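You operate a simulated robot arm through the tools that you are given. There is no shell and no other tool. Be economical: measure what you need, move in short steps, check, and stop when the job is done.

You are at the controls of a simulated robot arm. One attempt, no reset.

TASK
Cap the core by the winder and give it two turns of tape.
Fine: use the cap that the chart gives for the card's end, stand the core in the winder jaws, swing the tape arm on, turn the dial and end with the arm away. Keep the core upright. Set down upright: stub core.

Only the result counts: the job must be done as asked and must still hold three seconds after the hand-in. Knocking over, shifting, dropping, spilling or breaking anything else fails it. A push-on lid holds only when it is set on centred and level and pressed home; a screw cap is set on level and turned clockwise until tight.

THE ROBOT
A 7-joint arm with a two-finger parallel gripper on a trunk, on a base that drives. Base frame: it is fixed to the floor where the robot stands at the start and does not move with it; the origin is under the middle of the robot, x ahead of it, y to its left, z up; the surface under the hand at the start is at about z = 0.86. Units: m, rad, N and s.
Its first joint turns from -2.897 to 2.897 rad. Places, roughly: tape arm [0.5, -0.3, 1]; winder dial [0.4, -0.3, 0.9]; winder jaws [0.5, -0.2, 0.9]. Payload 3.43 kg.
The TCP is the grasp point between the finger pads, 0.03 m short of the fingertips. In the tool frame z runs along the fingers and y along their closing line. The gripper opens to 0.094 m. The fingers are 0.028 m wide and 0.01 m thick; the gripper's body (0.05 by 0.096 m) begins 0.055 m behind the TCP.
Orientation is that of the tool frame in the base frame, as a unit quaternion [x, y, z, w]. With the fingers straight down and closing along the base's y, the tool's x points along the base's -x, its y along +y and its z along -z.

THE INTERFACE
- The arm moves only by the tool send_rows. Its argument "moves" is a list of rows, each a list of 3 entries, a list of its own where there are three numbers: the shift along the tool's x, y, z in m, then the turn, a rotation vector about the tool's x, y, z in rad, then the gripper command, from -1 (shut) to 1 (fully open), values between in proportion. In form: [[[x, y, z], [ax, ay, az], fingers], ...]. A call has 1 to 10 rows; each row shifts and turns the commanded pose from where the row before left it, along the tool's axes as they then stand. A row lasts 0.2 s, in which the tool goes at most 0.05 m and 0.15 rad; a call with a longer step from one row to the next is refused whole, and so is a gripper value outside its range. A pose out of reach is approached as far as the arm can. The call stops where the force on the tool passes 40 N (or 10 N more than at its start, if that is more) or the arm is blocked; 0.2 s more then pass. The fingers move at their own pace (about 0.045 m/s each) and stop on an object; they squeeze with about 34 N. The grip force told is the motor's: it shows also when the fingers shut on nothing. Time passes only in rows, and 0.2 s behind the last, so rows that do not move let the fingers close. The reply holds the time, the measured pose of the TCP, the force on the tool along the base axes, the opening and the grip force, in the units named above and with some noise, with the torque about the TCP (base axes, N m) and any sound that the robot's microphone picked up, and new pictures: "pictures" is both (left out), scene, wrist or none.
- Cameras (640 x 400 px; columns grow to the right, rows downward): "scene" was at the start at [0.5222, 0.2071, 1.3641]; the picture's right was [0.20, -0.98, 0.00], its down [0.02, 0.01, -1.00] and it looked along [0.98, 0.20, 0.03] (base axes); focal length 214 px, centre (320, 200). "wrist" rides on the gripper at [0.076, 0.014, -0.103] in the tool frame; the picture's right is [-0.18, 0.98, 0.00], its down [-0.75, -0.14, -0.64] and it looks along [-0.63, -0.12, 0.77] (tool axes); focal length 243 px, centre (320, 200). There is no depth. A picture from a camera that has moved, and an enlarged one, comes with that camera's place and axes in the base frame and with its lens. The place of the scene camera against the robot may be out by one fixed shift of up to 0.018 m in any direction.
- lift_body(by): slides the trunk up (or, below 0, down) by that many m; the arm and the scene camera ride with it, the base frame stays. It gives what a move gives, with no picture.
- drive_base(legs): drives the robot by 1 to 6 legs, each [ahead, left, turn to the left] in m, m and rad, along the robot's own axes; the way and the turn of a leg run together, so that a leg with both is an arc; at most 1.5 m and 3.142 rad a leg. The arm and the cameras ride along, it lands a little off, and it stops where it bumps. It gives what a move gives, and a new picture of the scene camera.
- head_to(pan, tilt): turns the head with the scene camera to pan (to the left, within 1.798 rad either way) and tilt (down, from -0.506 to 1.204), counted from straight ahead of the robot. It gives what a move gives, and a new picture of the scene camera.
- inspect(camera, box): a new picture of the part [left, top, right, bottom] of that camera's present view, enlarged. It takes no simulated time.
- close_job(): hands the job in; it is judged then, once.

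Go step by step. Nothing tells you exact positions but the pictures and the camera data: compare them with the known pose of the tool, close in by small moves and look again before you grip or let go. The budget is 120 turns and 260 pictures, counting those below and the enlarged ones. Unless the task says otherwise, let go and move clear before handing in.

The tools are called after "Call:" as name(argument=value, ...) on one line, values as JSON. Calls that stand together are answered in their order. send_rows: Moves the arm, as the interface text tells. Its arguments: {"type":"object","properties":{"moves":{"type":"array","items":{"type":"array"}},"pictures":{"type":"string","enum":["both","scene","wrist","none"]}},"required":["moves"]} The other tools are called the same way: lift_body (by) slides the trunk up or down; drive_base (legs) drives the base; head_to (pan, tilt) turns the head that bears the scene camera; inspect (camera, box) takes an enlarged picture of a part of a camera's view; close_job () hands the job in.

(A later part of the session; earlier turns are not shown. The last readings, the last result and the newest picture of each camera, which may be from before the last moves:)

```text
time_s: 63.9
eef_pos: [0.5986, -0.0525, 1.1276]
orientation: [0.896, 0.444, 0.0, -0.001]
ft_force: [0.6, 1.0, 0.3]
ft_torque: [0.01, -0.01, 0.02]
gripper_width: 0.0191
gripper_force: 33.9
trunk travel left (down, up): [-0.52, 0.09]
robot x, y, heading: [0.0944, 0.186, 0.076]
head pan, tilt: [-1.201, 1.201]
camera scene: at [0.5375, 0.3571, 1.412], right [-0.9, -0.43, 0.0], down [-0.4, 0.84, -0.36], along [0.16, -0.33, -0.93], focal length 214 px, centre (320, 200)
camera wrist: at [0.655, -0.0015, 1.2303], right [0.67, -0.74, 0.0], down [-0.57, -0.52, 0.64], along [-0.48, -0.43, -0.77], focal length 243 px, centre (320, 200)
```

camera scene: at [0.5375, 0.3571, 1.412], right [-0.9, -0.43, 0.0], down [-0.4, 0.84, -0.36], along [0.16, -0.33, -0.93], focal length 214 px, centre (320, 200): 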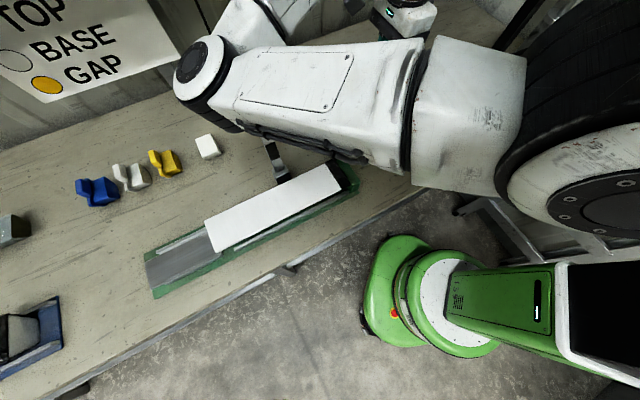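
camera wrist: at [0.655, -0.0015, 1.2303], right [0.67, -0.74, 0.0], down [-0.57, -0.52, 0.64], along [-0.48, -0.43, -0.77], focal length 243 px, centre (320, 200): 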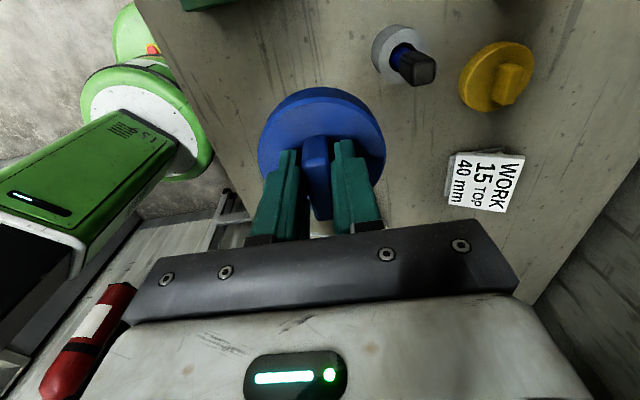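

I'll enlarge the held cap to measure its offset from the grip point before placing.

Call:
inspect(camera="wrist", box=[240, 70, 400, 170])

Call:
inspect(camera="wrist", box=[240, 130, 400, 230])

```text
4.00 times, centred on (320, 120) of wrist
camera zoom: at [0.655, -0.0015, 1.2303], right [0.67, -0.74, 0.0], down [-0.57, -0.52, 0.64], along [-0.48, -0.43, -0.77], focal length 970 px, centre (320, 520)
```

zoom: 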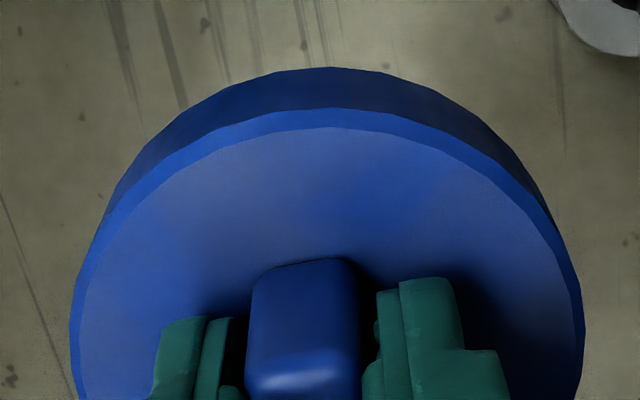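

```text
4.00 times, centred on (320, 180) of wrist
camera zoom: at [0.655, -0.0015, 1.2303], right [0.67, -0.74, 0.0], down [-0.57, -0.52, 0.64], along [-0.48, -0.43, -0.77], focal length 970 px, centre (320, 280)
```

zoom: 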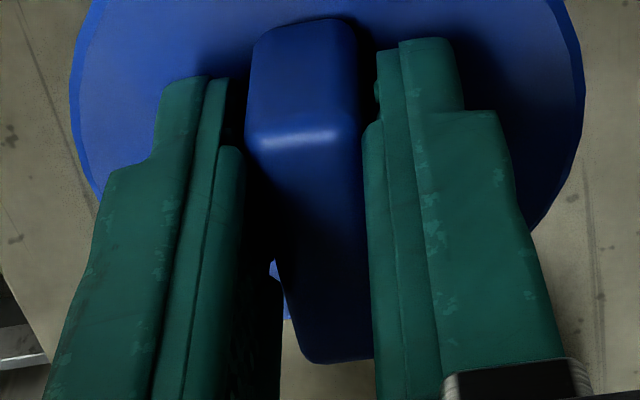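

The cap centre sits 6 mm from the grip point along tool -x. I'll move above the core accordingly, staying at z≈1.128.

Call:
send_rows(moves=[[[-0.0339, -0.008, 0], [0, 0, 0], -1], [[-0.0339, -0.008, 0], [0, 0, 0], -1], [[-0.0339, -0.008, 0], [0, 0, 0], -1], [[-0.0339, -0.008, 0], [0, 0, 0], -1], [[-0.0338, -0.0079, 0], [0, 0, 0], -1], [[0, 0, 0], [0, 0, 0], -1], [[0, 0, 0], [0, 0, 0], -1]], pictures="both")

Call:
inspect(camera="wrist", box=[200, 20, 440, 170])

```text
time_s: 65.5
eef_pos: [0.4673, -0.1594, 1.1269]
orientation: [0.896, 0.444, 0.0, -0.001]
ft_force: [0.7, 0.3, -1.2]
ft_torque: [0.0, 0.01, -0.02]
gripper_width: 0.0195
gripper_force: 34.4
trunk travel left (down, up): [-0.52, 0.09]
robot x, y, heading: [0.096, 0.1857, 0.077]
head pan, tilt: [-1.201, 1.201]
camera scene: at [0.5376, 0.3571, 1.412], right [-0.9, -0.43, 0.0], down [-0.4, 0.84, -0.36], along [0.16, -0.33, -0.93], focal length 214 px, centre (320, 200)
camera wrist: at [0.5248, -0.1092, 1.2295], right [0.67, -0.74, 0.0], down [-0.57, -0.51, 0.64], along [-0.48, -0.43, -0.77], focal length 243 px, centre (320, 200)
```

scene: 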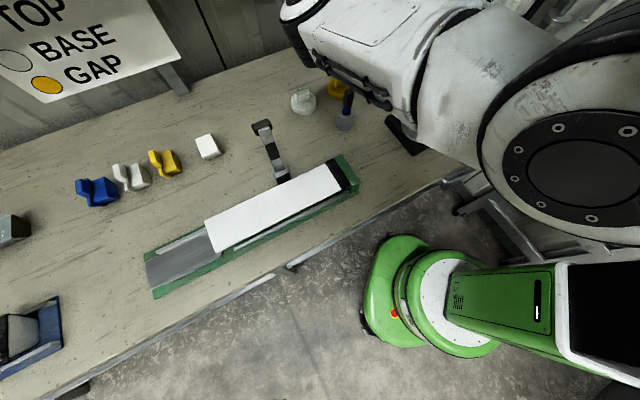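
wrist: 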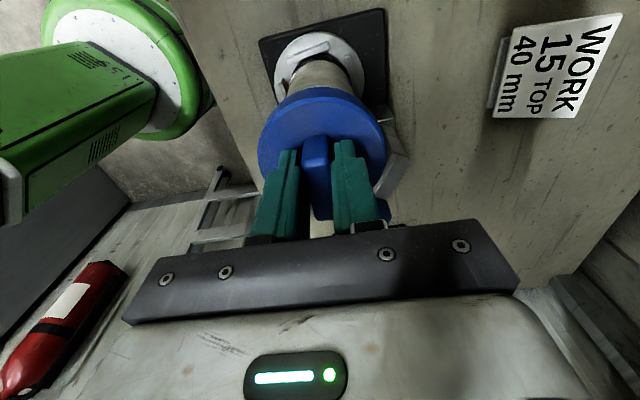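

```text
2.67 times, centred on (320, 95) of wrist
camera zoom: at [0.5248, -0.1092, 1.2295], right [0.67, -0.74, 0.0], down [-0.57, -0.51, 0.64], along [-0.48, -0.43, -0.77], focal length 647 px, centre (320, 480)
```

zoom: 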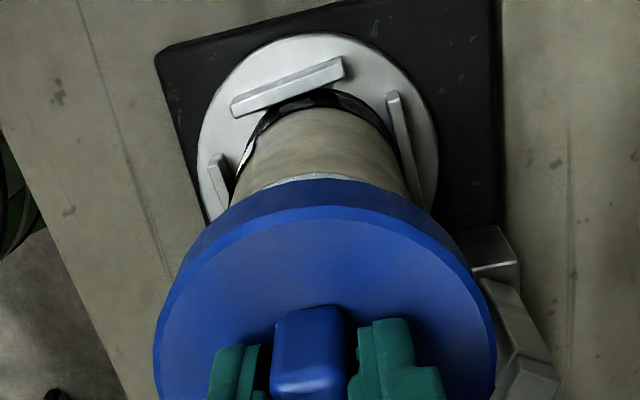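

The rim is where I computed it. I'll trim about 4 mm and lower until the cap's skirt is just above the rim.

Call:
send_rows(moves=[[[-0.004, 0, 0], [0, 0, 0], -1], [[0, 0, 0.012], [0, 0, 0], -1], [[0, 0, 0.012], [0, 0, 0], -1], [[0, 0, 0.008], [0, 0, 0], -1], [[0, 0, 0], [0, 0, 0], -1], [[0, 0, 0], [0, 0, 0], -1]], pictures="none")

Call:
inspect(camera="wrist", box=[200, 20, 440, 170])

```text
time_s: 66.9
eef_pos: [0.466, -0.1631, 1.0943]
orientation: [0.896, 0.444, 0.0, -0.001]
ft_force: [-0.7, 0.1, 0.2]
ft_torque: [0.01, 0.01, -0.02]
gripper_width: 0.0193
gripper_force: 33.9
trunk travel left (down, up): [-0.52, 0.09]
robot x, y, heading: [0.0932, 0.19, 0.077]
head pan, tilt: [-1.201, 1.201]
```

```text
2.67 times, centred on (320, 95) of wrist
camera zoom: at [0.522, -0.1134, 1.1979], right [0.67, -0.74, 0.0], down [-0.57, -0.51, 0.64], along [-0.48, -0.43, -0.77], focal length 647 px, centre (320, 480)
```

zoom: 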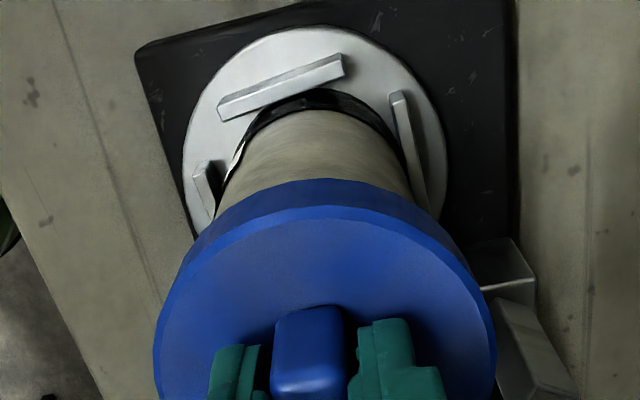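

The cap is about 2 mm off to one side. I'll trim and lower in small steps to contact.

Call:
send_rows(moves=[[[-0.001, -0.0018, 0], [0, 0, 0], -1], [[0, 0, 0.004], [0, 0, 0], -1], [[0, 0, 0.004], [0, 0, 0], -1], [[0, 0, 0.003], [0, 0, 0], -1], [[0, 0, 0], [0, 0, 0], -1]], pictures="none")

Call:
inspect(camera="wrist", box=[200, 20, 440, 170])

```text
time_s: 68.1
eef_pos: [0.4634, -0.1647, 1.0833]
orientation: [0.896, 0.443, 0.0, 0.0]
ft_force: [-1.0, 0.2, 19.7]
ft_torque: [0.48, -0.37, 0.04]
gripper_width: 0.0191
gripper_force: 33.8
trunk travel left (down, up): [-0.52, 0.09]
robot x, y, heading: [0.0941, 0.186, 0.072]
head pan, tilt: [-1.201, 1.201]
```

```text
2.67 times, centred on (320, 95) of wrist
camera zoom: at [0.5196, -0.1146, 1.1862], right [0.67, -0.74, 0.0], down [-0.57, -0.51, 0.64], along [-0.48, -0.43, -0.77], focal length 647 px, centre (320, 480)
```

zoom: 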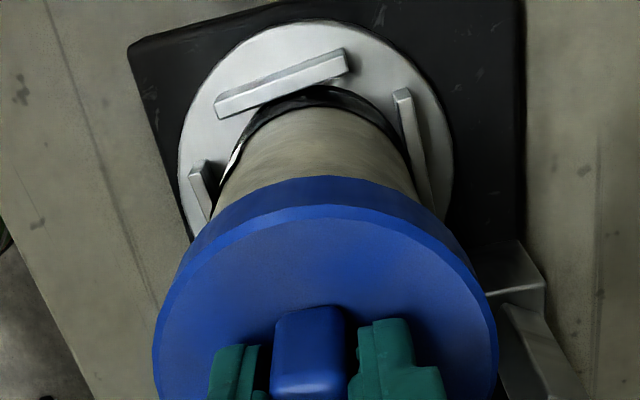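

It touches with the contact on the tool +x side, so the cap needs to shift that way. I'll lift 3 mm, shift 2 mm, and try again.

Call:
send_rows(moves=[[[0, 0, -0.003], [0, 0, 0], -1], [[0.002, 0, 0], [0, 0, 0], -1], [[0, 0, 0.003], [0, 0, 0], -1], [[0, 0, 0.001], [0, 0, 0], -1], [[0, 0, 0], [0, 0, 0], -1]], pictures="none")

```text
time_s: 69.3
eef_pos: [0.464, -0.1649, 1.0822]
orientation: [0.896, 0.444, 0.0, -0.001]
ft_force: [0.2, 0.1, 0.0]
ft_torque: [-0.03, 0.01, 0.04]
gripper_width: 0.0192
gripper_force: 34.1
trunk travel left (down, up): [-0.52, 0.09]
robot x, y, heading: [0.0961, 0.1894, 0.068]
head pan, tilt: [-1.201, 1.201]
```

No contact at that height now, so it's starting to slip over. I'll continue down.

Call:
send_rows(moves=[[[0, 0, 0.002], [0, 0, 0], -1], [[0, 0, 0.002], [0, 0, 0], -1], [[0, 0, 0.002], [0, 0, 0], -1], [[0, 0, 0], [0, 0, 0], -1]], pictures="none")

Call:
inspect(camera="wrist", box=[200, 20, 440, 170])

```text
time_s: 70.3
eef_pos: [0.4643, -0.1642, 1.0767]
orientation: [0.896, 0.444, -0.001, -0.001]
ft_force: [-0.1, -1.0, -0.6]
ft_torque: [0.01, -0.02, -0.02]
gripper_width: 0.0191
gripper_force: 34.3
trunk travel left (down, up): [-0.52, 0.09]
robot x, y, heading: [0.0922, 0.1893, 0.075]
head pan, tilt: [-1.201, 1.201]
```

```text
2.67 times, centred on (320, 95) of wrist
camera zoom: at [0.5213, -0.1135, 1.1794], right [0.67, -0.74, 0.0], down [-0.57, -0.51, 0.64], along [-0.48, -0.43, -0.77], focal length 647 px, centre (320, 480)
```

zoom: 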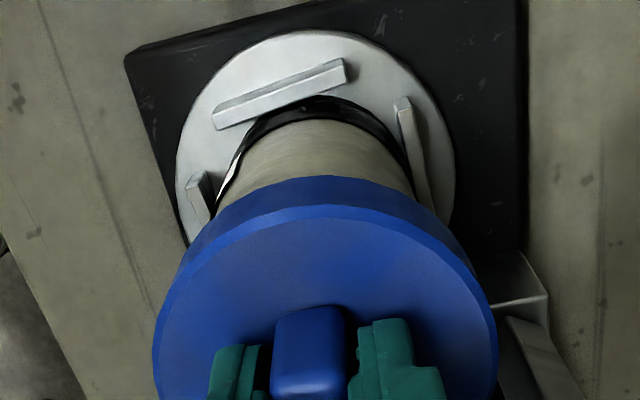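

The cap is 6 mm over the rim with no force. I'll keep pressing down to home.

Call:
send_rows(moves=[[[0, 0, 0.002], [0, 0, 0], -1], [[0, 0, 0.002], [0, 0, 0], -1], [[0, 0, 0.002], [0, 0, 0], -1], [[0, 0, 0.002], [0, 0, 0], -1], [[0, 0, 0.002], [0, 0, 0], -1], [[0, 0, 0.002], [0, 0, 0], -1], [[0, 0, 0], [0, 0, 0], -1]], pictures="none")

```text
time_s: 71.9
eef_pos: [0.465, -0.1634, 1.066]
orientation: [0.896, 0.444, 0.0, 0.0]
ft_force: [0.7, -2.2, 23.5]
ft_torque: [-0.13, 0.07, -0.03]
gripper_width: 0.019
gripper_force: 33.9
trunk travel left (down, up): [-0.52, 0.09]
robot x, y, heading: [0.095, 0.1858, 0.071]
head pan, tilt: [-1.201, 1.201]
```

It meets firm resistance at z≈1.066. I'll press on to the force limit.

Call:
send_rows(moves=[[[0, 0, 0.002], [0, 0, 0], -1], [[0, 0, 0.002], [0, 0, 0], -1], [[0, 0, 0.002], [0, 0, 0], -1], [[0, 0, 0.002], [0, 0, 0], -1], [[0, 0, 0.002], [0, 0, 0], -1]], pictures="none")

Call:
inspect(camera="wrist", box=[200, 20, 440, 170])

```text
time_s: 72.5
eef_pos: [0.4655, -0.1636, 1.0646]
orientation: [0.896, 0.444, -0.002, 0.001]
ft_force: [-1.1, 0.6, 18.0]
ft_torque: [0.38, -0.25, 0.0]
gripper_width: 0.0191
gripper_force: 33.4
trunk travel left (down, up): [-0.52, 0.09]
robot x, y, heading: [0.0925, 0.1887, 0.074]
head pan, tilt: [-1.201, 1.201]
stopped in row 2: the force on the tool passed its limit at 44 N (the readings are from after the stop); the commanded pose is now the measured one
```

```text
2.67 times, centred on (320, 95) of wrist
camera zoom: at [0.5218, -0.1123, 1.1664], right [0.67, -0.74, 0.0], down [-0.57, -0.51, 0.64], along [-0.48, -0.43, -0.76], focal length 647 px, centre (320, 480)
```

zoom: 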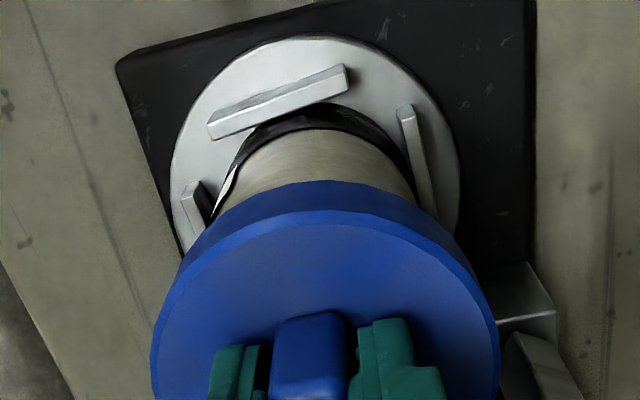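

The skirt has gone about 18 mm over the rim, which is about its full depth. I'll press once more, a bit harder, to be sure it's home.

Call:
send_rows(moves=[[[0, 0, 0.001], [0, 0, 0], -1], [[0, 0, 0.001], [0, 0, 0], -1], [[0, 0, 0.001], [0, 0, 0], -1]], pictures="none")

Call:
send_rows(moves=[[[0, 0, 0.001], [0, 0, 0], -1], [[0, 0, 0.001], [0, 0, 0], -1], [[0, 0, 0.001], [0, 0, 0], -1], [[0, 0, 0.001], [0, 0, 0], -1]], pictures="none")

```text
time_s: 73.2
eef_pos: [0.4656, -0.1625, 1.065]
orientation: [0.896, 0.444, -0.002, 0.002]
ft_force: [-1.2, 1.3, 18.2]
ft_torque: [0.5, -0.27, -0.04]
gripper_width: 0.0192
gripper_force: 33.5
trunk travel left (down, up): [-0.52, 0.09]
robot x, y, heading: [0.0916, 0.1874, 0.074]
head pan, tilt: [-1.201, 1.201]
stopped in row 3: the force on the tool passed its limit at 44 N (the readings are from after the stop); the commanded pose is now the measured one
```

```text
time_s: 73.7
eef_pos: [0.4649, -0.1636, 1.0644]
orientation: [0.896, 0.444, -0.003, 0.003]
ft_force: [-2.6, 3.6, 19.2]
ft_torque: [0.6, -0.37, -0.04]
gripper_width: 0.0191
gripper_force: 33.8
trunk travel left (down, up): [-0.52, 0.09]
robot x, y, heading: [0.0928, 0.1881, 0.074]
head pan, tilt: [-1.201, 1.201]
stopped in row 2: the force on the tool passed its limit at 43 N (the readings are from after the stop); the commanded pose is now the measured one
```

The contact is one-sided because I'm gripping off-centre. I'll let go, rise, close the fingers and press the tab's middle straight down instead.

Call:
send_rows(moves=[[[0, 0, -0.001], [0.003, 0.008, 0], -1], [[0, 0, 0], [0, 0, 0], -0.2], [[0, 0, 0], [0, 0, 0], 0], [[0, 0, 0], [0, 0, 0], 0], [[0, 0, -0.03], [0, 0, 0], 0], [[-0.006, 0, -0.03], [0, 0, 0], 0], [[0, 0, 0], [0, 0, 0], -1], [[0, 0, 0], [0, 0, 0], -1], [[0, 0, 0], [0, 0, 0], -1]], pictures="wrist")

Call:
inspect(camera="wrist", box=[200, 20, 440, 170])

```text
time_s: 75.7
eef_pos: [0.4622, -0.1709, 1.1239]
orientation: [0.896, 0.444, 0.0, -0.001]
ft_force: [-0.2, 0.5, -0.3]
ft_torque: [-0.01, -0.01, -0.03]
gripper_width: 0.0
gripper_force: 19.8
trunk travel left (down, up): [-0.52, 0.09]
robot x, y, heading: [0.0941, 0.1866, 0.073]
head pan, tilt: [-1.201, 1.201]
camera wrist: at [0.518, -0.121, 1.2262], right [0.67, -0.74, 0.0], down [-0.57, -0.52, 0.64], along [-0.48, -0.43, -0.77], focal length 243 px, centre (320, 200)
```

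wrist: 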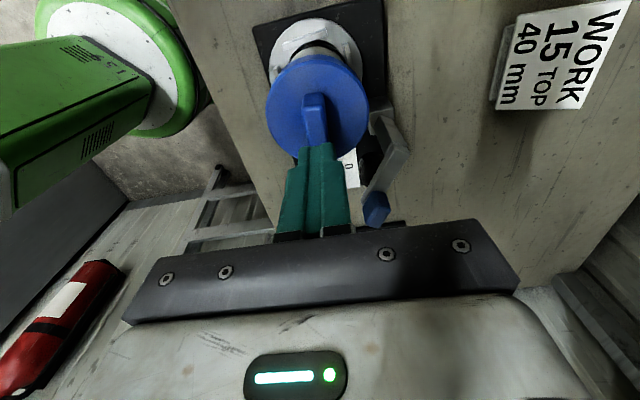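

```text
2.67 times, centred on (320, 95) of wrist
camera zoom: at [0.518, -0.121, 1.2262], right [0.67, -0.74, 0.0], down [-0.57, -0.52, 0.64], along [-0.48, -0.43, -0.77], focal length 647 px, centre (320, 480)
```

zoom: 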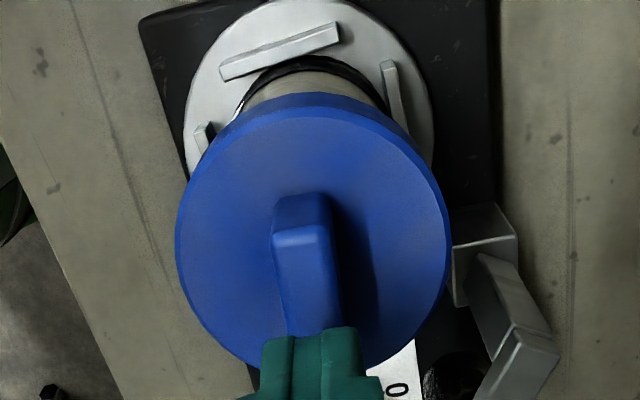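

The cap sits level and centred on the core. I'll press on the tab with closed fingers.

Call:
send_rows(moves=[[[0, 0, 0.02], [0, 0, 0], -1], [[0, 0, 0.01], [0, 0, 0], -1], [[0, 0, 0.004], [0, 0, 0], -1], [[0, 0, 0.003], [0, 0, 0], -1], [[0, 0, 0.003], [0, 0, 0], -1], [[0, 0, 0.002], [0, 0, 0], -1], [[0, 0, 0.002], [0, 0, 0], -1], [[0, 0, 0.002], [0, 0, 0], -1], [[0, 0, 0.002], [0, 0, 0], -1]], pictures="wrist")

```text
time_s: 76.5
eef_pos: [0.4621, -0.1711, 1.0953]
orientation: [0.896, 0.444, -0.003, 0.002]
ft_force: [-1.5, 2.1, 21.7]
ft_torque: [0.25, -0.08, 0.03]
gripper_width: 0.0
gripper_force: 32.4
trunk travel left (down, up): [-0.52, 0.09]
robot x, y, heading: [0.0949, 0.1881, 0.071]
head pan, tilt: [-1.201, 1.201]
stopped in row 3: the force on the tool passed its limit at 49 N (the readings are from after the stop); the commanded pose is now the measured one
camera wrist: at [0.5178, -0.1193, 1.1981], right [0.67, -0.74, 0.0], down [-0.57, -0.51, 0.65], along [-0.48, -0.43, -0.76], focal length 243 px, centre (320, 200)
```

wrist: 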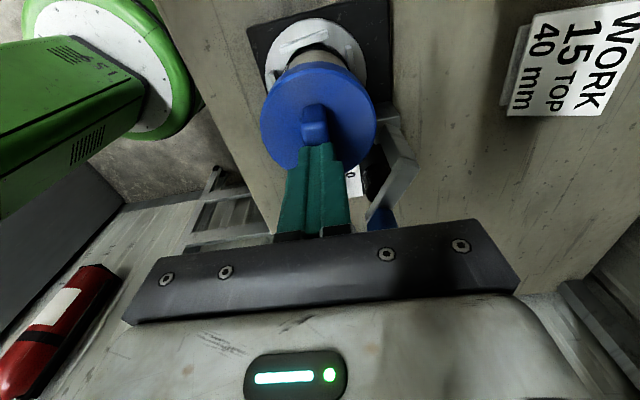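

About 49 N was applied. I'll test the hold by gripping the tab again and pulling up a few mm lightly.

Call:
send_rows(moves=[[[0, 0, -0.01], [0.003, 0.008, 0], -1], [[0, 0, 0], [0, 0, 0], 0], [[0, 0, 0], [0, 0, 0], 0], [[0, 0, 0], [0, 0, 0], 0], [[0, 0, 0.02], [0, 0, 0], 0], [[0, 0, 0.016], [0, 0, 0], 0], [[0, 0, 0], [0, 0, 0], -1], [[0, 0, 0], [0, 0, 0], -1], [[0, 0, 0], [0, 0, 0], -1]], pictures="none")

Call:
send_rows(moves=[[[0, 0, -0.002], [0, 0, 0], -1], [[0, 0, -0.002], [0, 0, 0], -1], [[0, 0, -0.001], [0, 0, 0], -1], [[0, 0, 0], [0, 0, 0], -1]], pictures="wrist")

```text
time_s: 78.5
eef_pos: [0.4616, -0.1709, 1.0712]
orientation: [0.896, 0.443, 0.0, -0.001]
ft_force: [-4.8, 4.1, 19.5]
ft_torque: [0.06, 0.05, 0.0]
gripper_width: 0.0146
gripper_force: 33.8
trunk travel left (down, up): [-0.52, 0.09]
robot x, y, heading: [0.0928, 0.1856, 0.075]
head pan, tilt: [-1.201, 1.201]
```

```text
time_s: 79.5
eef_pos: [0.461, -0.1706, 1.0725]
orientation: [0.896, 0.444, 0.001, -0.001]
ft_force: [0.2, -0.8, -6.2]
ft_torque: [-0.02, 0.0, 0.01]
gripper_width: 0.0147
gripper_force: 34.5
trunk travel left (down, up): [-0.52, 0.09]
robot x, y, heading: [0.0924, 0.1891, 0.071]
head pan, tilt: [-1.201, 1.201]
camera wrist: at [0.5177, -0.1209, 1.1755], right [0.67, -0.74, 0.0], down [-0.57, -0.52, 0.64], along [-0.48, -0.43, -0.77], focal length 243 px, centre (320, 200)
```

wrist: 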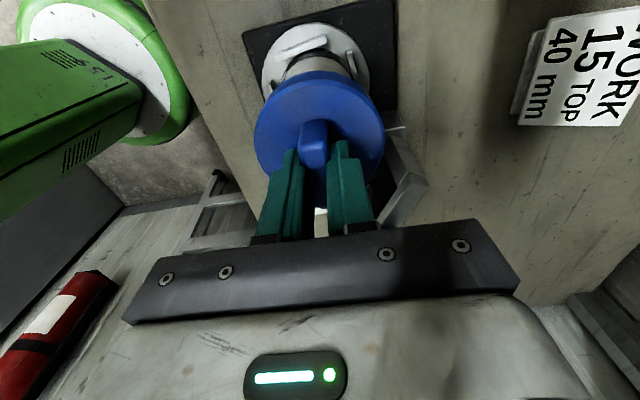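

The pull shows -6.2 N, the weight of the core, so the cap holds it. I'll set it back down, let go and rise clear.

Call:
send_rows(moves=[[[0, 0, 0.002], [0, 0, 0], -1], [[0, 0, 0.002], [0, 0, 0], -1], [[0, 0, 0.001], [0, 0, 0], -1], [[0, 0, 0], [0, 0, 0], -1], [[0, 0, 0], [0, 0, 0], 0], [[0, 0, 0], [0, 0, 0], 0], [[0, 0, -0.02], [0, 0, 0], 0], [[0, 0, -0.03], [0, 0, 0], 0], [[0, 0, -0.03], [0, 0, 0], 0], [[0, 0, 0], [0, 0, 0], 0]], pictures="wrist")

Call:
inspect(camera="wrist", box=[200, 0, 440, 150])

```text
time_s: 80.3
eef_pos: [0.4615, -0.1704, 1.0715]
orientation: [0.896, 0.443, -0.002, 0.0]
ft_force: [-2.4, 4.3, 20.1]
ft_torque: [0.39, -0.34, 0.01]
gripper_width: 0.0148
gripper_force: 34.3
trunk travel left (down, up): [-0.52, 0.09]
robot x, y, heading: [0.0949, 0.1867, 0.073]
head pan, tilt: [-1.201, 1.201]
stopped in row 4: the force on the tool passed its limit at 43 N (the readings are from after the stop); the commanded pose is now the measured one
camera wrist: at [0.5179, -0.12, 1.1735], right [0.67, -0.74, 0.0], down [-0.57, -0.51, 0.64], along [-0.48, -0.43, -0.77], focal length 243 px, centre (320, 200)
```

wrist: 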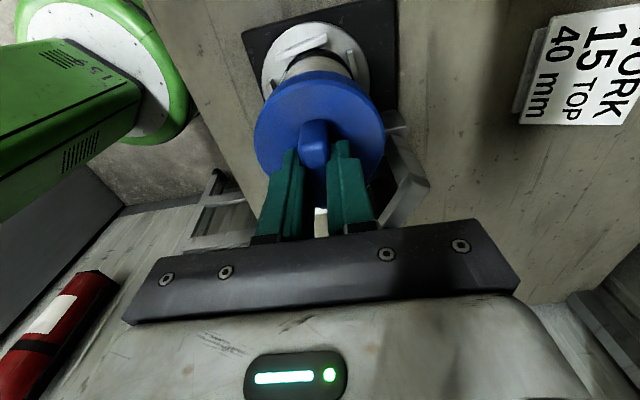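

```text
2.67 times, centred on (320, 75) of wrist
camera zoom: at [0.5179, -0.12, 1.1735], right [0.67, -0.74, 0.0], down [-0.57, -0.51, 0.64], along [-0.48, -0.43, -0.77], focal length 647 px, centre (320, 533)
```

zoom: 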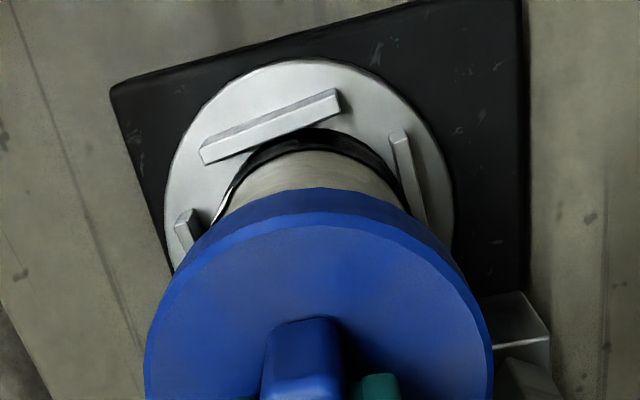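

Call:
send_rows(moves=[[[0, 0, -0.001], [0, 0, 0], -1], [[0, 0, 0], [0, 0, 0], 0], [[0, 0, 0], [0, 0, 0], 0], [[0, 0, 0], [0, 0, 0], 0], [[0, 0, -0.02], [0, 0, 0], 0], [[0, 0, -0.04], [0, 0, 0], 0], [[0, 0, -0.04], [0, 0, 0], 0], [[0, 0, -0.03], [0, 0, 0], 0], [[0, 0, 0], [0, 0, 0], 0]], pictures="wrist")

Call:
inspect(camera="wrist", box=[200, 20, 440, 170])

```text
time_s: 82.3
eef_pos: [0.4657, -0.1685, 1.2002]
orientation: [0.896, 0.444, 0.0, -0.001]
ft_force: [0.2, -0.4, -0.4]
ft_torque: [0.01, -0.01, 0.0]
gripper_width: 0.0471
gripper_force: 0.0
trunk travel left (down, up): [-0.52, 0.09]
robot x, y, heading: [0.0926, 0.1884, 0.07]
head pan, tilt: [-1.201, 1.201]
camera wrist: at [0.5216, -0.1176, 1.3029], right [0.67, -0.74, 0.0], down [-0.57, -0.51, 0.64], along [-0.48, -0.43, -0.77], focal length 243 px, centre (320, 200)
```

wrist: 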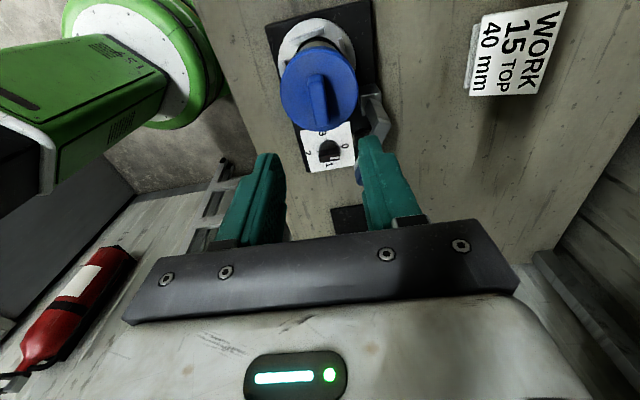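

```text
2.67 times, centred on (320, 95) of wrist
camera zoom: at [0.5216, -0.1176, 1.3029], right [0.67, -0.74, 0.0], down [-0.57, -0.51, 0.64], along [-0.48, -0.43, -0.77], focal length 647 px, centre (320, 480)
```

zoom: 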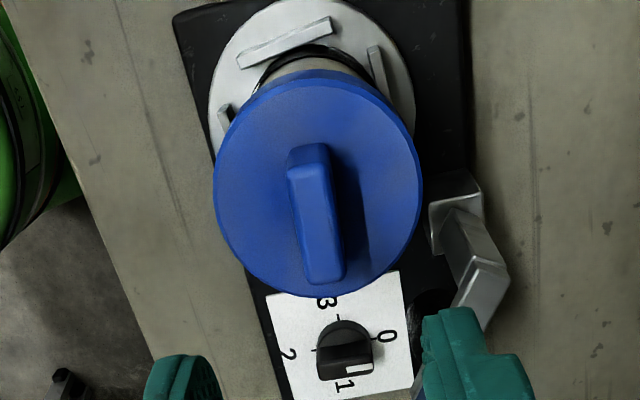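

The blue cap is on, level and centred. Next I'll look closely at the tape arm and the dial.

Call:
send_rows(moves=[[[-0.0265, 0.0202, 0], [0, 0, 0], 0], [[-0.0265, 0.0202, 0], [0, 0, 0], 0], [[-0.0265, 0.0202, 0], [0, 0, 0], 0], [[0, 0, 0], [0, 0, 0], -1], [[0, 0, 0], [0, 0, 0], -1], [[0, 0, 0], [0, 0, 0], -1]], pictures="both")

Call:
inspect(camera="wrist", box=[240, 20, 480, 170])

```text
time_s: 83.7
eef_pos: [0.4624, -0.2681, 1.2015]
orientation: [0.897, 0.443, -0.001, 0.0]
ft_force: [0.1, 0.4, 0.4]
ft_torque: [-0.02, 0.03, -0.01]
gripper_width: 0.0001
gripper_force: 20.8
trunk travel left (down, up): [-0.52, 0.09]
robot x, y, heading: [0.091, 0.1884, 0.07]
head pan, tilt: [-1.201, 1.201]
camera scene: at [0.5375, 0.3572, 1.412], right [-0.9, -0.43, 0.0], down [-0.4, 0.84, -0.36], along [0.16, -0.33, -0.93], focal length 214 px, centre (320, 200)
camera wrist: at [0.5186, -0.2184, 1.3045], right [0.67, -0.74, 0.0], down [-0.57, -0.51, 0.64], along [-0.48, -0.43, -0.77], focal length 243 px, centre (320, 200)
```

scene: 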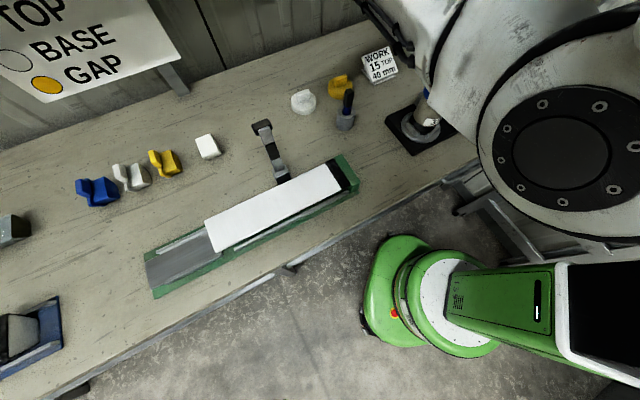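
wrist: 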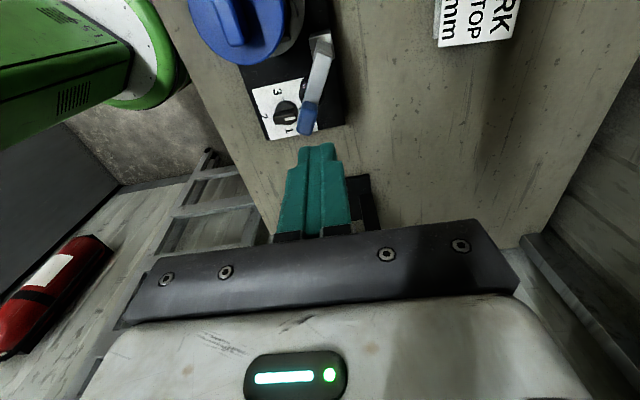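

```text
2.67 times, centred on (360, 95) of wrist
camera zoom: at [0.5186, -0.2184, 1.3045], right [0.67, -0.74, 0.0], down [-0.57, -0.51, 0.64], along [-0.48, -0.43, -0.77], focal length 647 px, centre (213, 480)
```

zoom: 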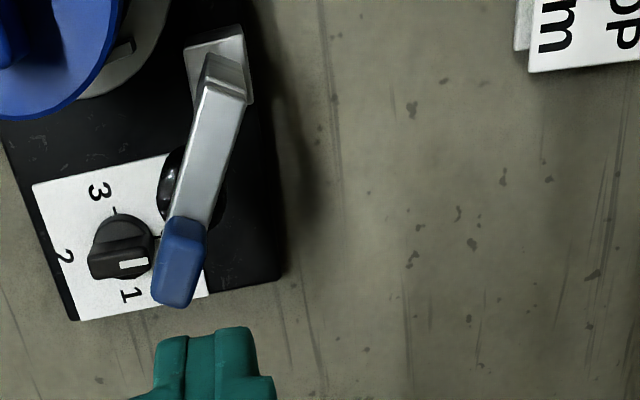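

The arm runs from its post at (0.494, -0.25) to a blue tab at about (0.42, -0.285), top at z≈1.0, and should swing toward +y onto the core. I'll rotate the hand back to closing-along-y, which keeps the camera away from the cap, to push it with closed fingers.

Call:
send_rows(moves=[[[0, 0, 0], [0, 0, -0.1437], -1], [[0, 0, 0], [0, 0, -0.1437], -1], [[0, 0, 0], [0, 0, -0.1437], -1], [[0, 0, 0], [0, 0, -0.1437], -1], [[0, 0, 0], [0, 0, -0.1437], -1], [[0, 0, 0], [0, 0, -0.1437], -1], [[0, 0, 0], [0, 0, -0.1437], -1], [[0, 0, 0], [0, 0, -0.1437], -1], [[0, 0, 0], [0, 0, 0], -1]], pictures="none")

Call:
send_rows(moves=[[[0, 0, 0], [0, 0, -0.1437], -1], [[0, 0, 0], [0, 0, -0.1437], -1], [[0, 0, 0], [0, 0, -0.1437], -1], [[0, 0, 0], [0, 0, -0.1437], -1], [[0, 0, 0], [0, 0, -0.1437], -1], [[0, 0, 0], [0, 0, -0.1437], -1], [[0, 0, 0], [0, 0, -0.1437], -1], [[0, 0, 0], [0, 0, -0.1437], -1], [[0, 0, 0], [0, 0, 0], -1]], pictures="both")

```text
time_s: 85.7
eef_pos: [0.4618, -0.2706, 1.2004]
orientation: [0.51, 0.86, 0.0, -0.001]
ft_force: [0.8, 0.5, -0.4]
ft_torque: [-0.01, 0.01, 0.0]
gripper_width: 0.0
gripper_force: 32.7
trunk travel left (down, up): [-0.52, 0.09]
robot x, y, heading: [0.0967, 0.1906, 0.071]
head pan, tilt: [-1.201, 1.201]
```

```text
time_s: 87.7
eef_pos: [0.4608, -0.272, 1.201]
orientation: [-0.038, 0.999, 0.001, -0.001]
ft_force: [0.4, -0.9, 0.5]
ft_torque: [-0.01, 0.01, 0.01]
gripper_width: 0.0003
gripper_force: 32.9
trunk travel left (down, up): [-0.52, 0.09]
robot x, y, heading: [0.0984, 0.1803, 0.077]
head pan, tilt: [-1.201, 1.201]
camera scene: at [0.5375, 0.3572, 1.412], right [-0.9, -0.43, 0.0], down [-0.4, 0.84, -0.36], along [0.16, -0.33, -0.93], focal length 214 px, centre (320, 200)
camera wrist: at [0.3833, -0.2639, 1.3032], right [0.11, 0.99, 0.0], down [0.76, -0.08, 0.64], along [0.64, -0.07, -0.77], focal length 243 px, centre (320, 200)
```

scene: 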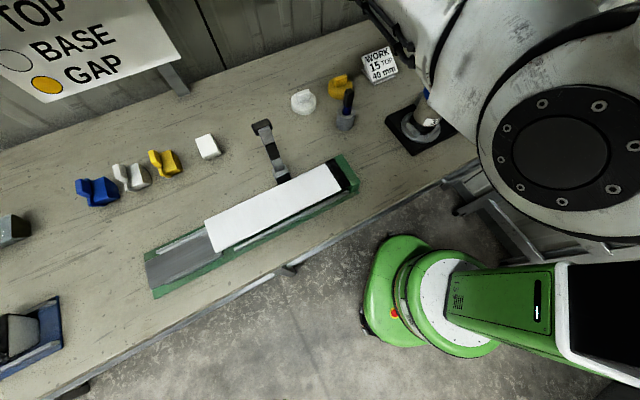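
wrist: 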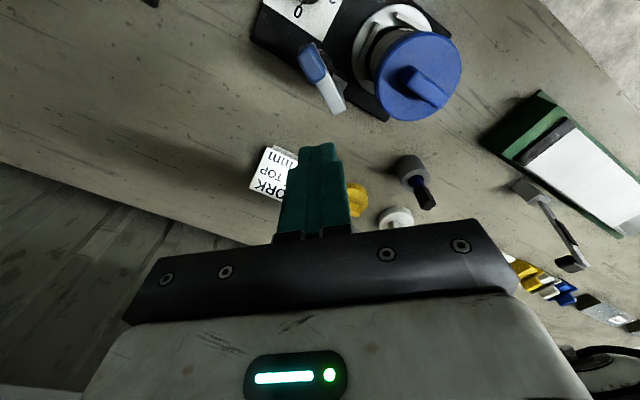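

I'll position the closed fingers south of the blue tab at (0.422, -0.325) and lower to z≈1.005.

Call:
send_rows(moves=[[[0.022, -0.025, 0], [0, 0, 0], -1], [[0.021, -0.025, 0], [0, 0, 0], -1], [[0, 0, 0.04], [0, 0, 0], -1], [[0, 0, 0.04], [0, 0, 0], -1], [[0, 0, 0.04], [0, 0, 0], -1], [[0, 0, 0], [0, 0, 0], -1]], pictures="wrist")

Call:
inspect(camera="wrist", box=[280, 20, 520, 170])

```text
time_s: 89.1
eef_pos: [0.4227, -0.3246, 1.0779]
orientation: [-0.038, 0.999, 0.0, -0.001]
ft_force: [-0.3, 0.1, 0.3]
ft_torque: [-0.02, 0.01, 0.0]
gripper_width: 0.0
gripper_force: 32.6
trunk travel left (down, up): [-0.52, 0.09]
robot x, y, heading: [0.0914, 0.1861, 0.071]
head pan, tilt: [-1.201, 1.201]
camera wrist: at [0.3435, -0.3175, 1.181], right [0.11, 0.99, 0.0], down [0.76, -0.08, 0.64], along [0.64, -0.07, -0.77], focal length 243 px, centre (320, 200)
```

wrist: 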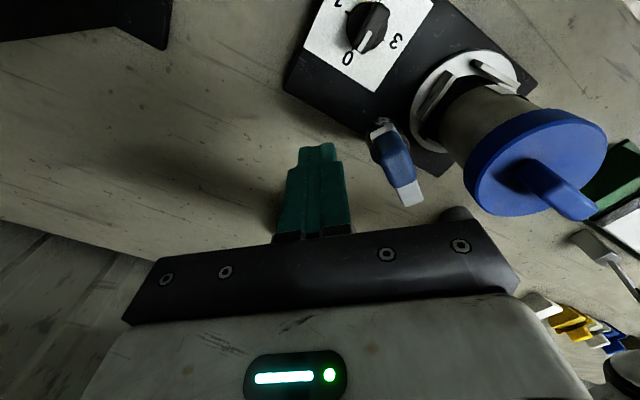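

```text
2.67 times, centred on (400, 95) of wrist
camera zoom: at [0.3435, -0.3175, 1.181], right [0.11, 0.99, 0.0], down [0.76, -0.08, 0.64], along [0.64, -0.07, -0.77], focal length 647 px, centre (107, 480)
```

zoom: 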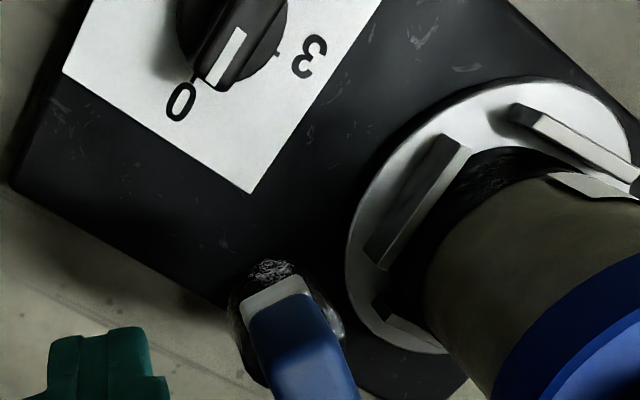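

The dial reads 0, and the arm top is actually higher, about z 1.035. I'll lower to TCP z≈1.035 and begin pushing +y slowly.

Call:
send_rows(moves=[[[0, 0, 0.022], [0, 0, 0], -1], [[0, 0, 0.021], [0, 0, 0], -1], [[0, 0.01, 0], [0, 0, 0], -1], [[0, 0.01, 0], [0, 0, 0], -1], [[0, 0.008, 0], [0, 0, 0], -1], [[0, 0.008, 0], [0, 0, 0], -1], [[0, 0, 0], [0, 0, 0], -1]], pictures="wrist")

Call:
inspect(camera="wrist", box=[240, 50, 480, 200])

```text
time_s: 90.7
eef_pos: [0.4197, -0.2873, 1.0349]
orientation: [-0.039, 0.999, 0.0, -0.001]
ft_force: [-0.3, -1.7, 0.4]
ft_torque: [0.05, 0.0, -0.01]
gripper_width: 0.0002
gripper_force: 33.5
trunk travel left (down, up): [-0.52, 0.09]
robot x, y, heading: [0.0964, 0.1867, 0.074]
head pan, tilt: [-1.201, 1.201]
camera wrist: at [0.3416, -0.2799, 1.1387], right [0.11, 0.99, 0.0], down [0.76, -0.08, 0.64], along [0.64, -0.07, -0.77], focal length 243 px, centre (320, 200)
```

wrist: 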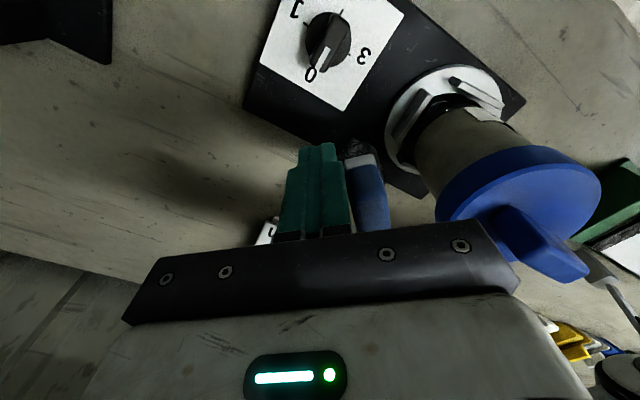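

```text
2.67 times, centred on (360, 125) of wrist
camera zoom: at [0.3416, -0.2799, 1.1387], right [0.11, 0.99, 0.0], down [0.76, -0.08, 0.64], along [0.64, -0.07, -0.77], focal length 647 px, centre (213, 400)
```

zoom: 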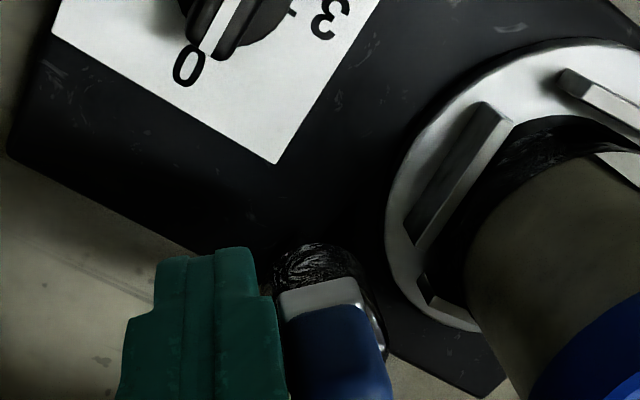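

Contact made with a light force and the arm is turning. I'll continue pushing in small steps.

Call:
send_rows(moves=[[[0, 0.006, 0], [0, 0, 0], -1], [[0, 0.006, 0], [0, 0, 0], -1], [[0, 0.006, 0], [0, 0, 0], -1], [[0, 0.006, 0], [0, 0, 0], -1], [[0, 0, 0], [0, 0, 0], -1]], pictures="wrist")

Call:
inspect(camera="wrist", box=[240, 50, 480, 200])

```text
time_s: 91.9
eef_pos: [0.4187, -0.2634, 1.0376]
orientation: [-0.037, 0.999, 0.001, -0.001]
ft_force: [-0.8, 0.1, 0.7]
ft_torque: [0.02, 0.01, -0.01]
gripper_width: 0.0
gripper_force: 32.8
trunk travel left (down, up): [-0.52, 0.09]
robot x, y, heading: [0.0962, 0.1883, 0.074]
head pan, tilt: [-1.201, 1.201]
camera wrist: at [0.3399, -0.2559, 1.1401], right [0.11, 0.99, 0.0], down [0.76, -0.08, 0.64], along [0.64, -0.07, -0.77], focal length 243 px, centre (320, 200)
```

wrist: 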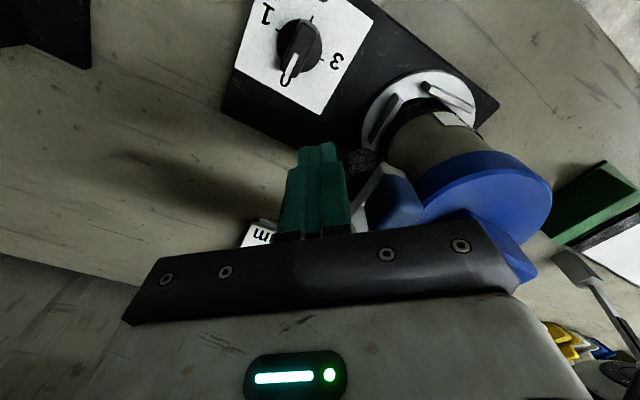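

```text
2.67 times, centred on (360, 125) of wrist
camera zoom: at [0.3399, -0.2559, 1.1401], right [0.11, 0.99, 0.0], down [0.76, -0.08, 0.64], along [0.64, -0.07, -0.77], focal length 647 px, centre (213, 400)
```

zoom: 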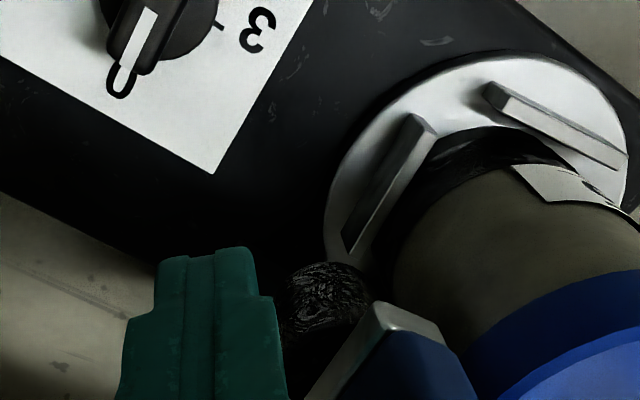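

The arm has swung close to the core. I'll push on gently until the roll rests on the core.

Call:
send_rows(moves=[[[0, 0.005, 0], [0, 0, 0], -1], [[0, 0.005, 0], [0, 0, 0], -1], [[0, 0.004, 0], [0, 0, 0], -1], [[0, 0, 0], [0, 0, 0], -1]], pictures="wrist")

Call:
inspect(camera="wrist", box=[240, 50, 480, 200])

```text
time_s: 92.9
eef_pos: [0.4155, -0.2506, 1.0378]
orientation: [-0.038, 0.999, 0.001, -0.001]
ft_force: [0.2, -0.1, 0.7]
ft_torque: [0.01, -0.03, -0.02]
gripper_width: 0.0002
gripper_force: 32.8
trunk travel left (down, up): [-0.52, 0.09]
robot x, y, heading: [0.0955, 0.1864, 0.074]
head pan, tilt: [-1.201, 1.201]
camera wrist: at [0.338, -0.2422, 1.1407], right [0.11, 0.99, 0.0], down [0.76, -0.08, 0.64], along [0.64, -0.07, -0.77], focal length 243 px, centre (320, 200)
```

wrist: 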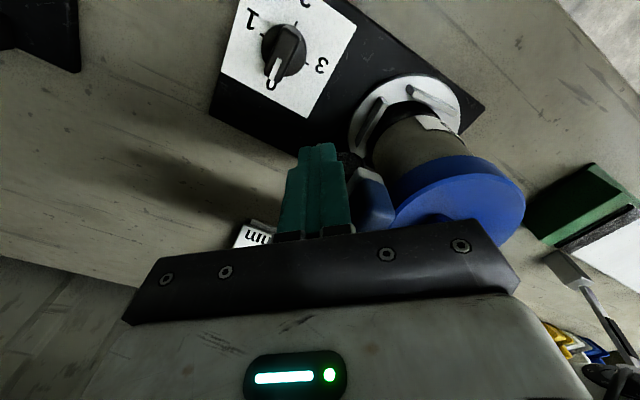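

```text
2.67 times, centred on (360, 125) of wrist
camera zoom: at [0.338, -0.2422, 1.1407], right [0.11, 0.99, 0.0], down [0.76, -0.08, 0.64], along [0.64, -0.07, -0.77], focal length 647 px, centre (213, 400)
```

zoom: 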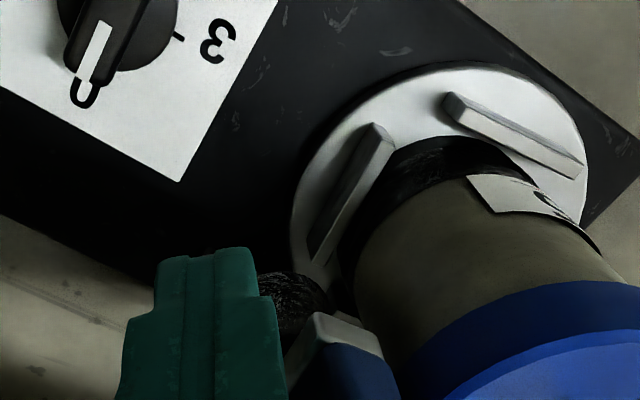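

Call:
send_rows(moves=[[[0, 0.004, 0], [0, 0, 0], -1], [[0, 0.004, 0], [0, 0, 0], -1], [[0, 0, 0], [0, 0, 0], -1]], pictures="none")

Call:
send_rows(moves=[[[0, 0.003, 0], [0, 0, 0], -1], [[0, 0.003, 0], [0, 0, 0], -1], [[0, 0, 0], [0, 0, 0], -1]], pictures="wrist")

Call:
inspect(camera="wrist", box=[240, 50, 480, 200])

```text
time_s: 93.7
eef_pos: [0.4146, -0.2443, 1.0384]
orientation: [-0.038, 0.999, 0.0, -0.001]
ft_force: [-4.9, -20.1, 2.2]
ft_torque: [0.36, -0.14, -0.26]
gripper_width: 0.0
gripper_force: 32.8
trunk travel left (down, up): [-0.52, 0.09]
robot x, y, heading: [0.0947, 0.1873, 0.072]
head pan, tilt: [-1.201, 1.201]
```

```text
time_s: 94.5
eef_pos: [0.4165, -0.236, 1.0367]
orientation: [-0.037, 0.999, 0.001, -0.001]
ft_force: [-5.3, -9.6, 4.5]
ft_torque: [0.14, -0.1, -0.06]
gripper_width: 0.0002
gripper_force: 33.1
trunk travel left (down, up): [-0.52, 0.09]
robot x, y, heading: [0.0942, 0.1867, 0.073]
head pan, tilt: [-1.201, 1.201]
camera wrist: at [0.3373, -0.2286, 1.1398], right [0.11, 0.99, 0.0], down [0.76, -0.09, 0.64], along [0.64, -0.07, -0.77], focal length 243 px, centre (320, 200)
```

wrist: 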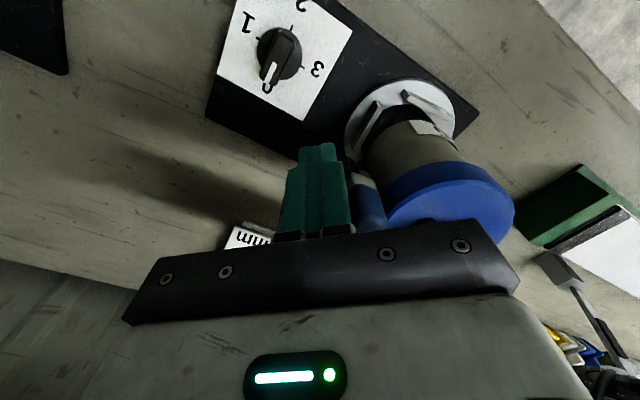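

```text
2.67 times, centred on (360, 125) of wrist
camera zoom: at [0.3373, -0.2286, 1.1398], right [0.11, 0.99, 0.0], down [0.76, -0.09, 0.64], along [0.64, -0.07, -0.77], focal length 647 px, centre (213, 400)
```

zoom: 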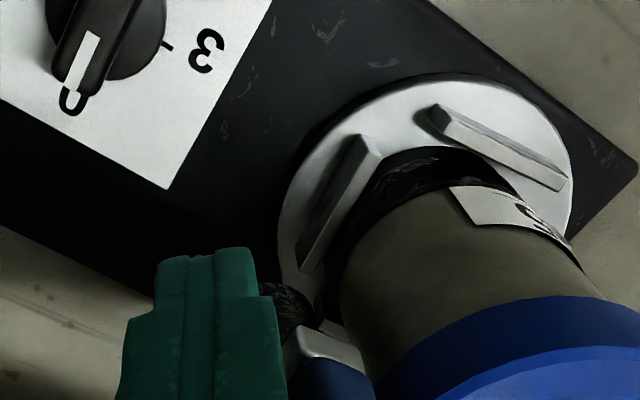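

Forces of 10–20 N suggest the roll is against the core. I'll back off and rise to check that the arm stays and the core is still upright.

Call:
send_rows(moves=[[[0, -0.01, 0], [0, 0, 0], -1], [[0, -0.02, 0], [0, 0, 0], -1], [[0.01, -0.02, -0.03], [0, 0, 0], -1], [[0, 0, -0.04], [0, 0, 0], -1], [[0, 0, -0.04], [0, 0, 0], -1], [[0.03, 0, -0.04], [0, 0, 0], -1], [[0.04, 0, 0], [0, 0, 0], -1], [[0, 0, 0], [0, 0, 0], -1]], pictures="both")

Call:
inspect(camera="wrist", box=[280, 40, 520, 190])

```text
time_s: 96.3
eef_pos: [0.3415, -0.2924, 1.1885]
orientation: [-0.038, 0.999, 0.001, -0.002]
ft_force: [-0.5, -0.2, 0.1]
ft_torque: [0.01, 0.01, -0.01]
gripper_width: 0.0
gripper_force: 32.8
trunk travel left (down, up): [-0.52, 0.09]
robot x, y, heading: [0.0955, 0.1908, 0.081]
head pan, tilt: [-1.201, 1.201]
camera scene: at [0.5373, 0.3571, 1.4121], right [-0.9, -0.43, 0.0], down [-0.4, 0.84, -0.36], along [0.16, -0.33, -0.93], focal length 214 px, centre (320, 200)
camera wrist: at [0.2628, -0.285, 1.2919], right [0.11, 0.99, 0.0], down [0.76, -0.08, 0.64], along [0.64, -0.07, -0.77], focal length 243 px, centre (320, 200)
```

scene: 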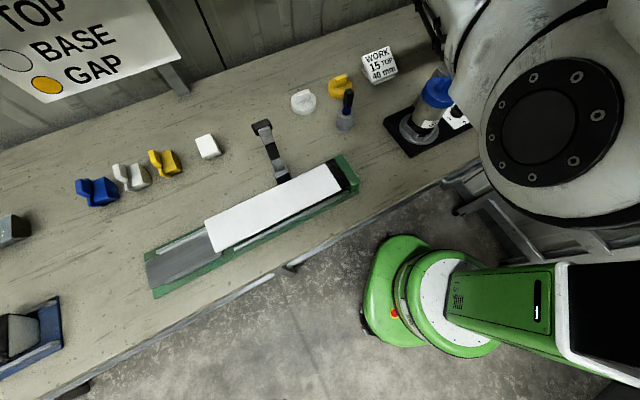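
wrist: 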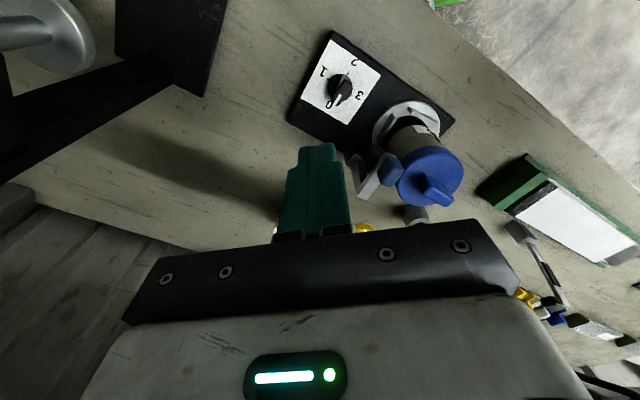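

```text
2.67 times, centred on (400, 115) of wrist
camera zoom: at [0.2628, -0.285, 1.2919], right [0.11, 0.99, 0.0], down [0.76, -0.08, 0.64], along [0.64, -0.07, -0.77], focal length 647 px, centre (107, 427)
```

zoom: 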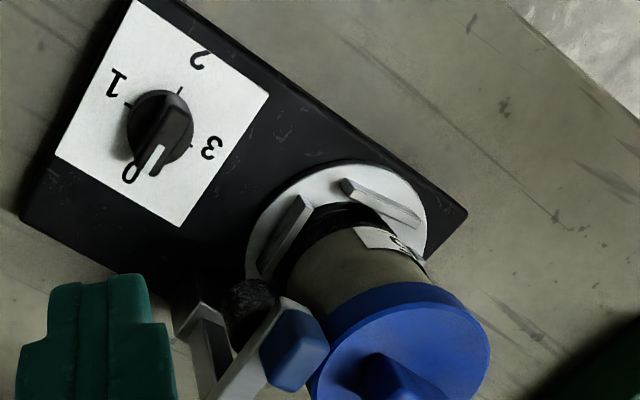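

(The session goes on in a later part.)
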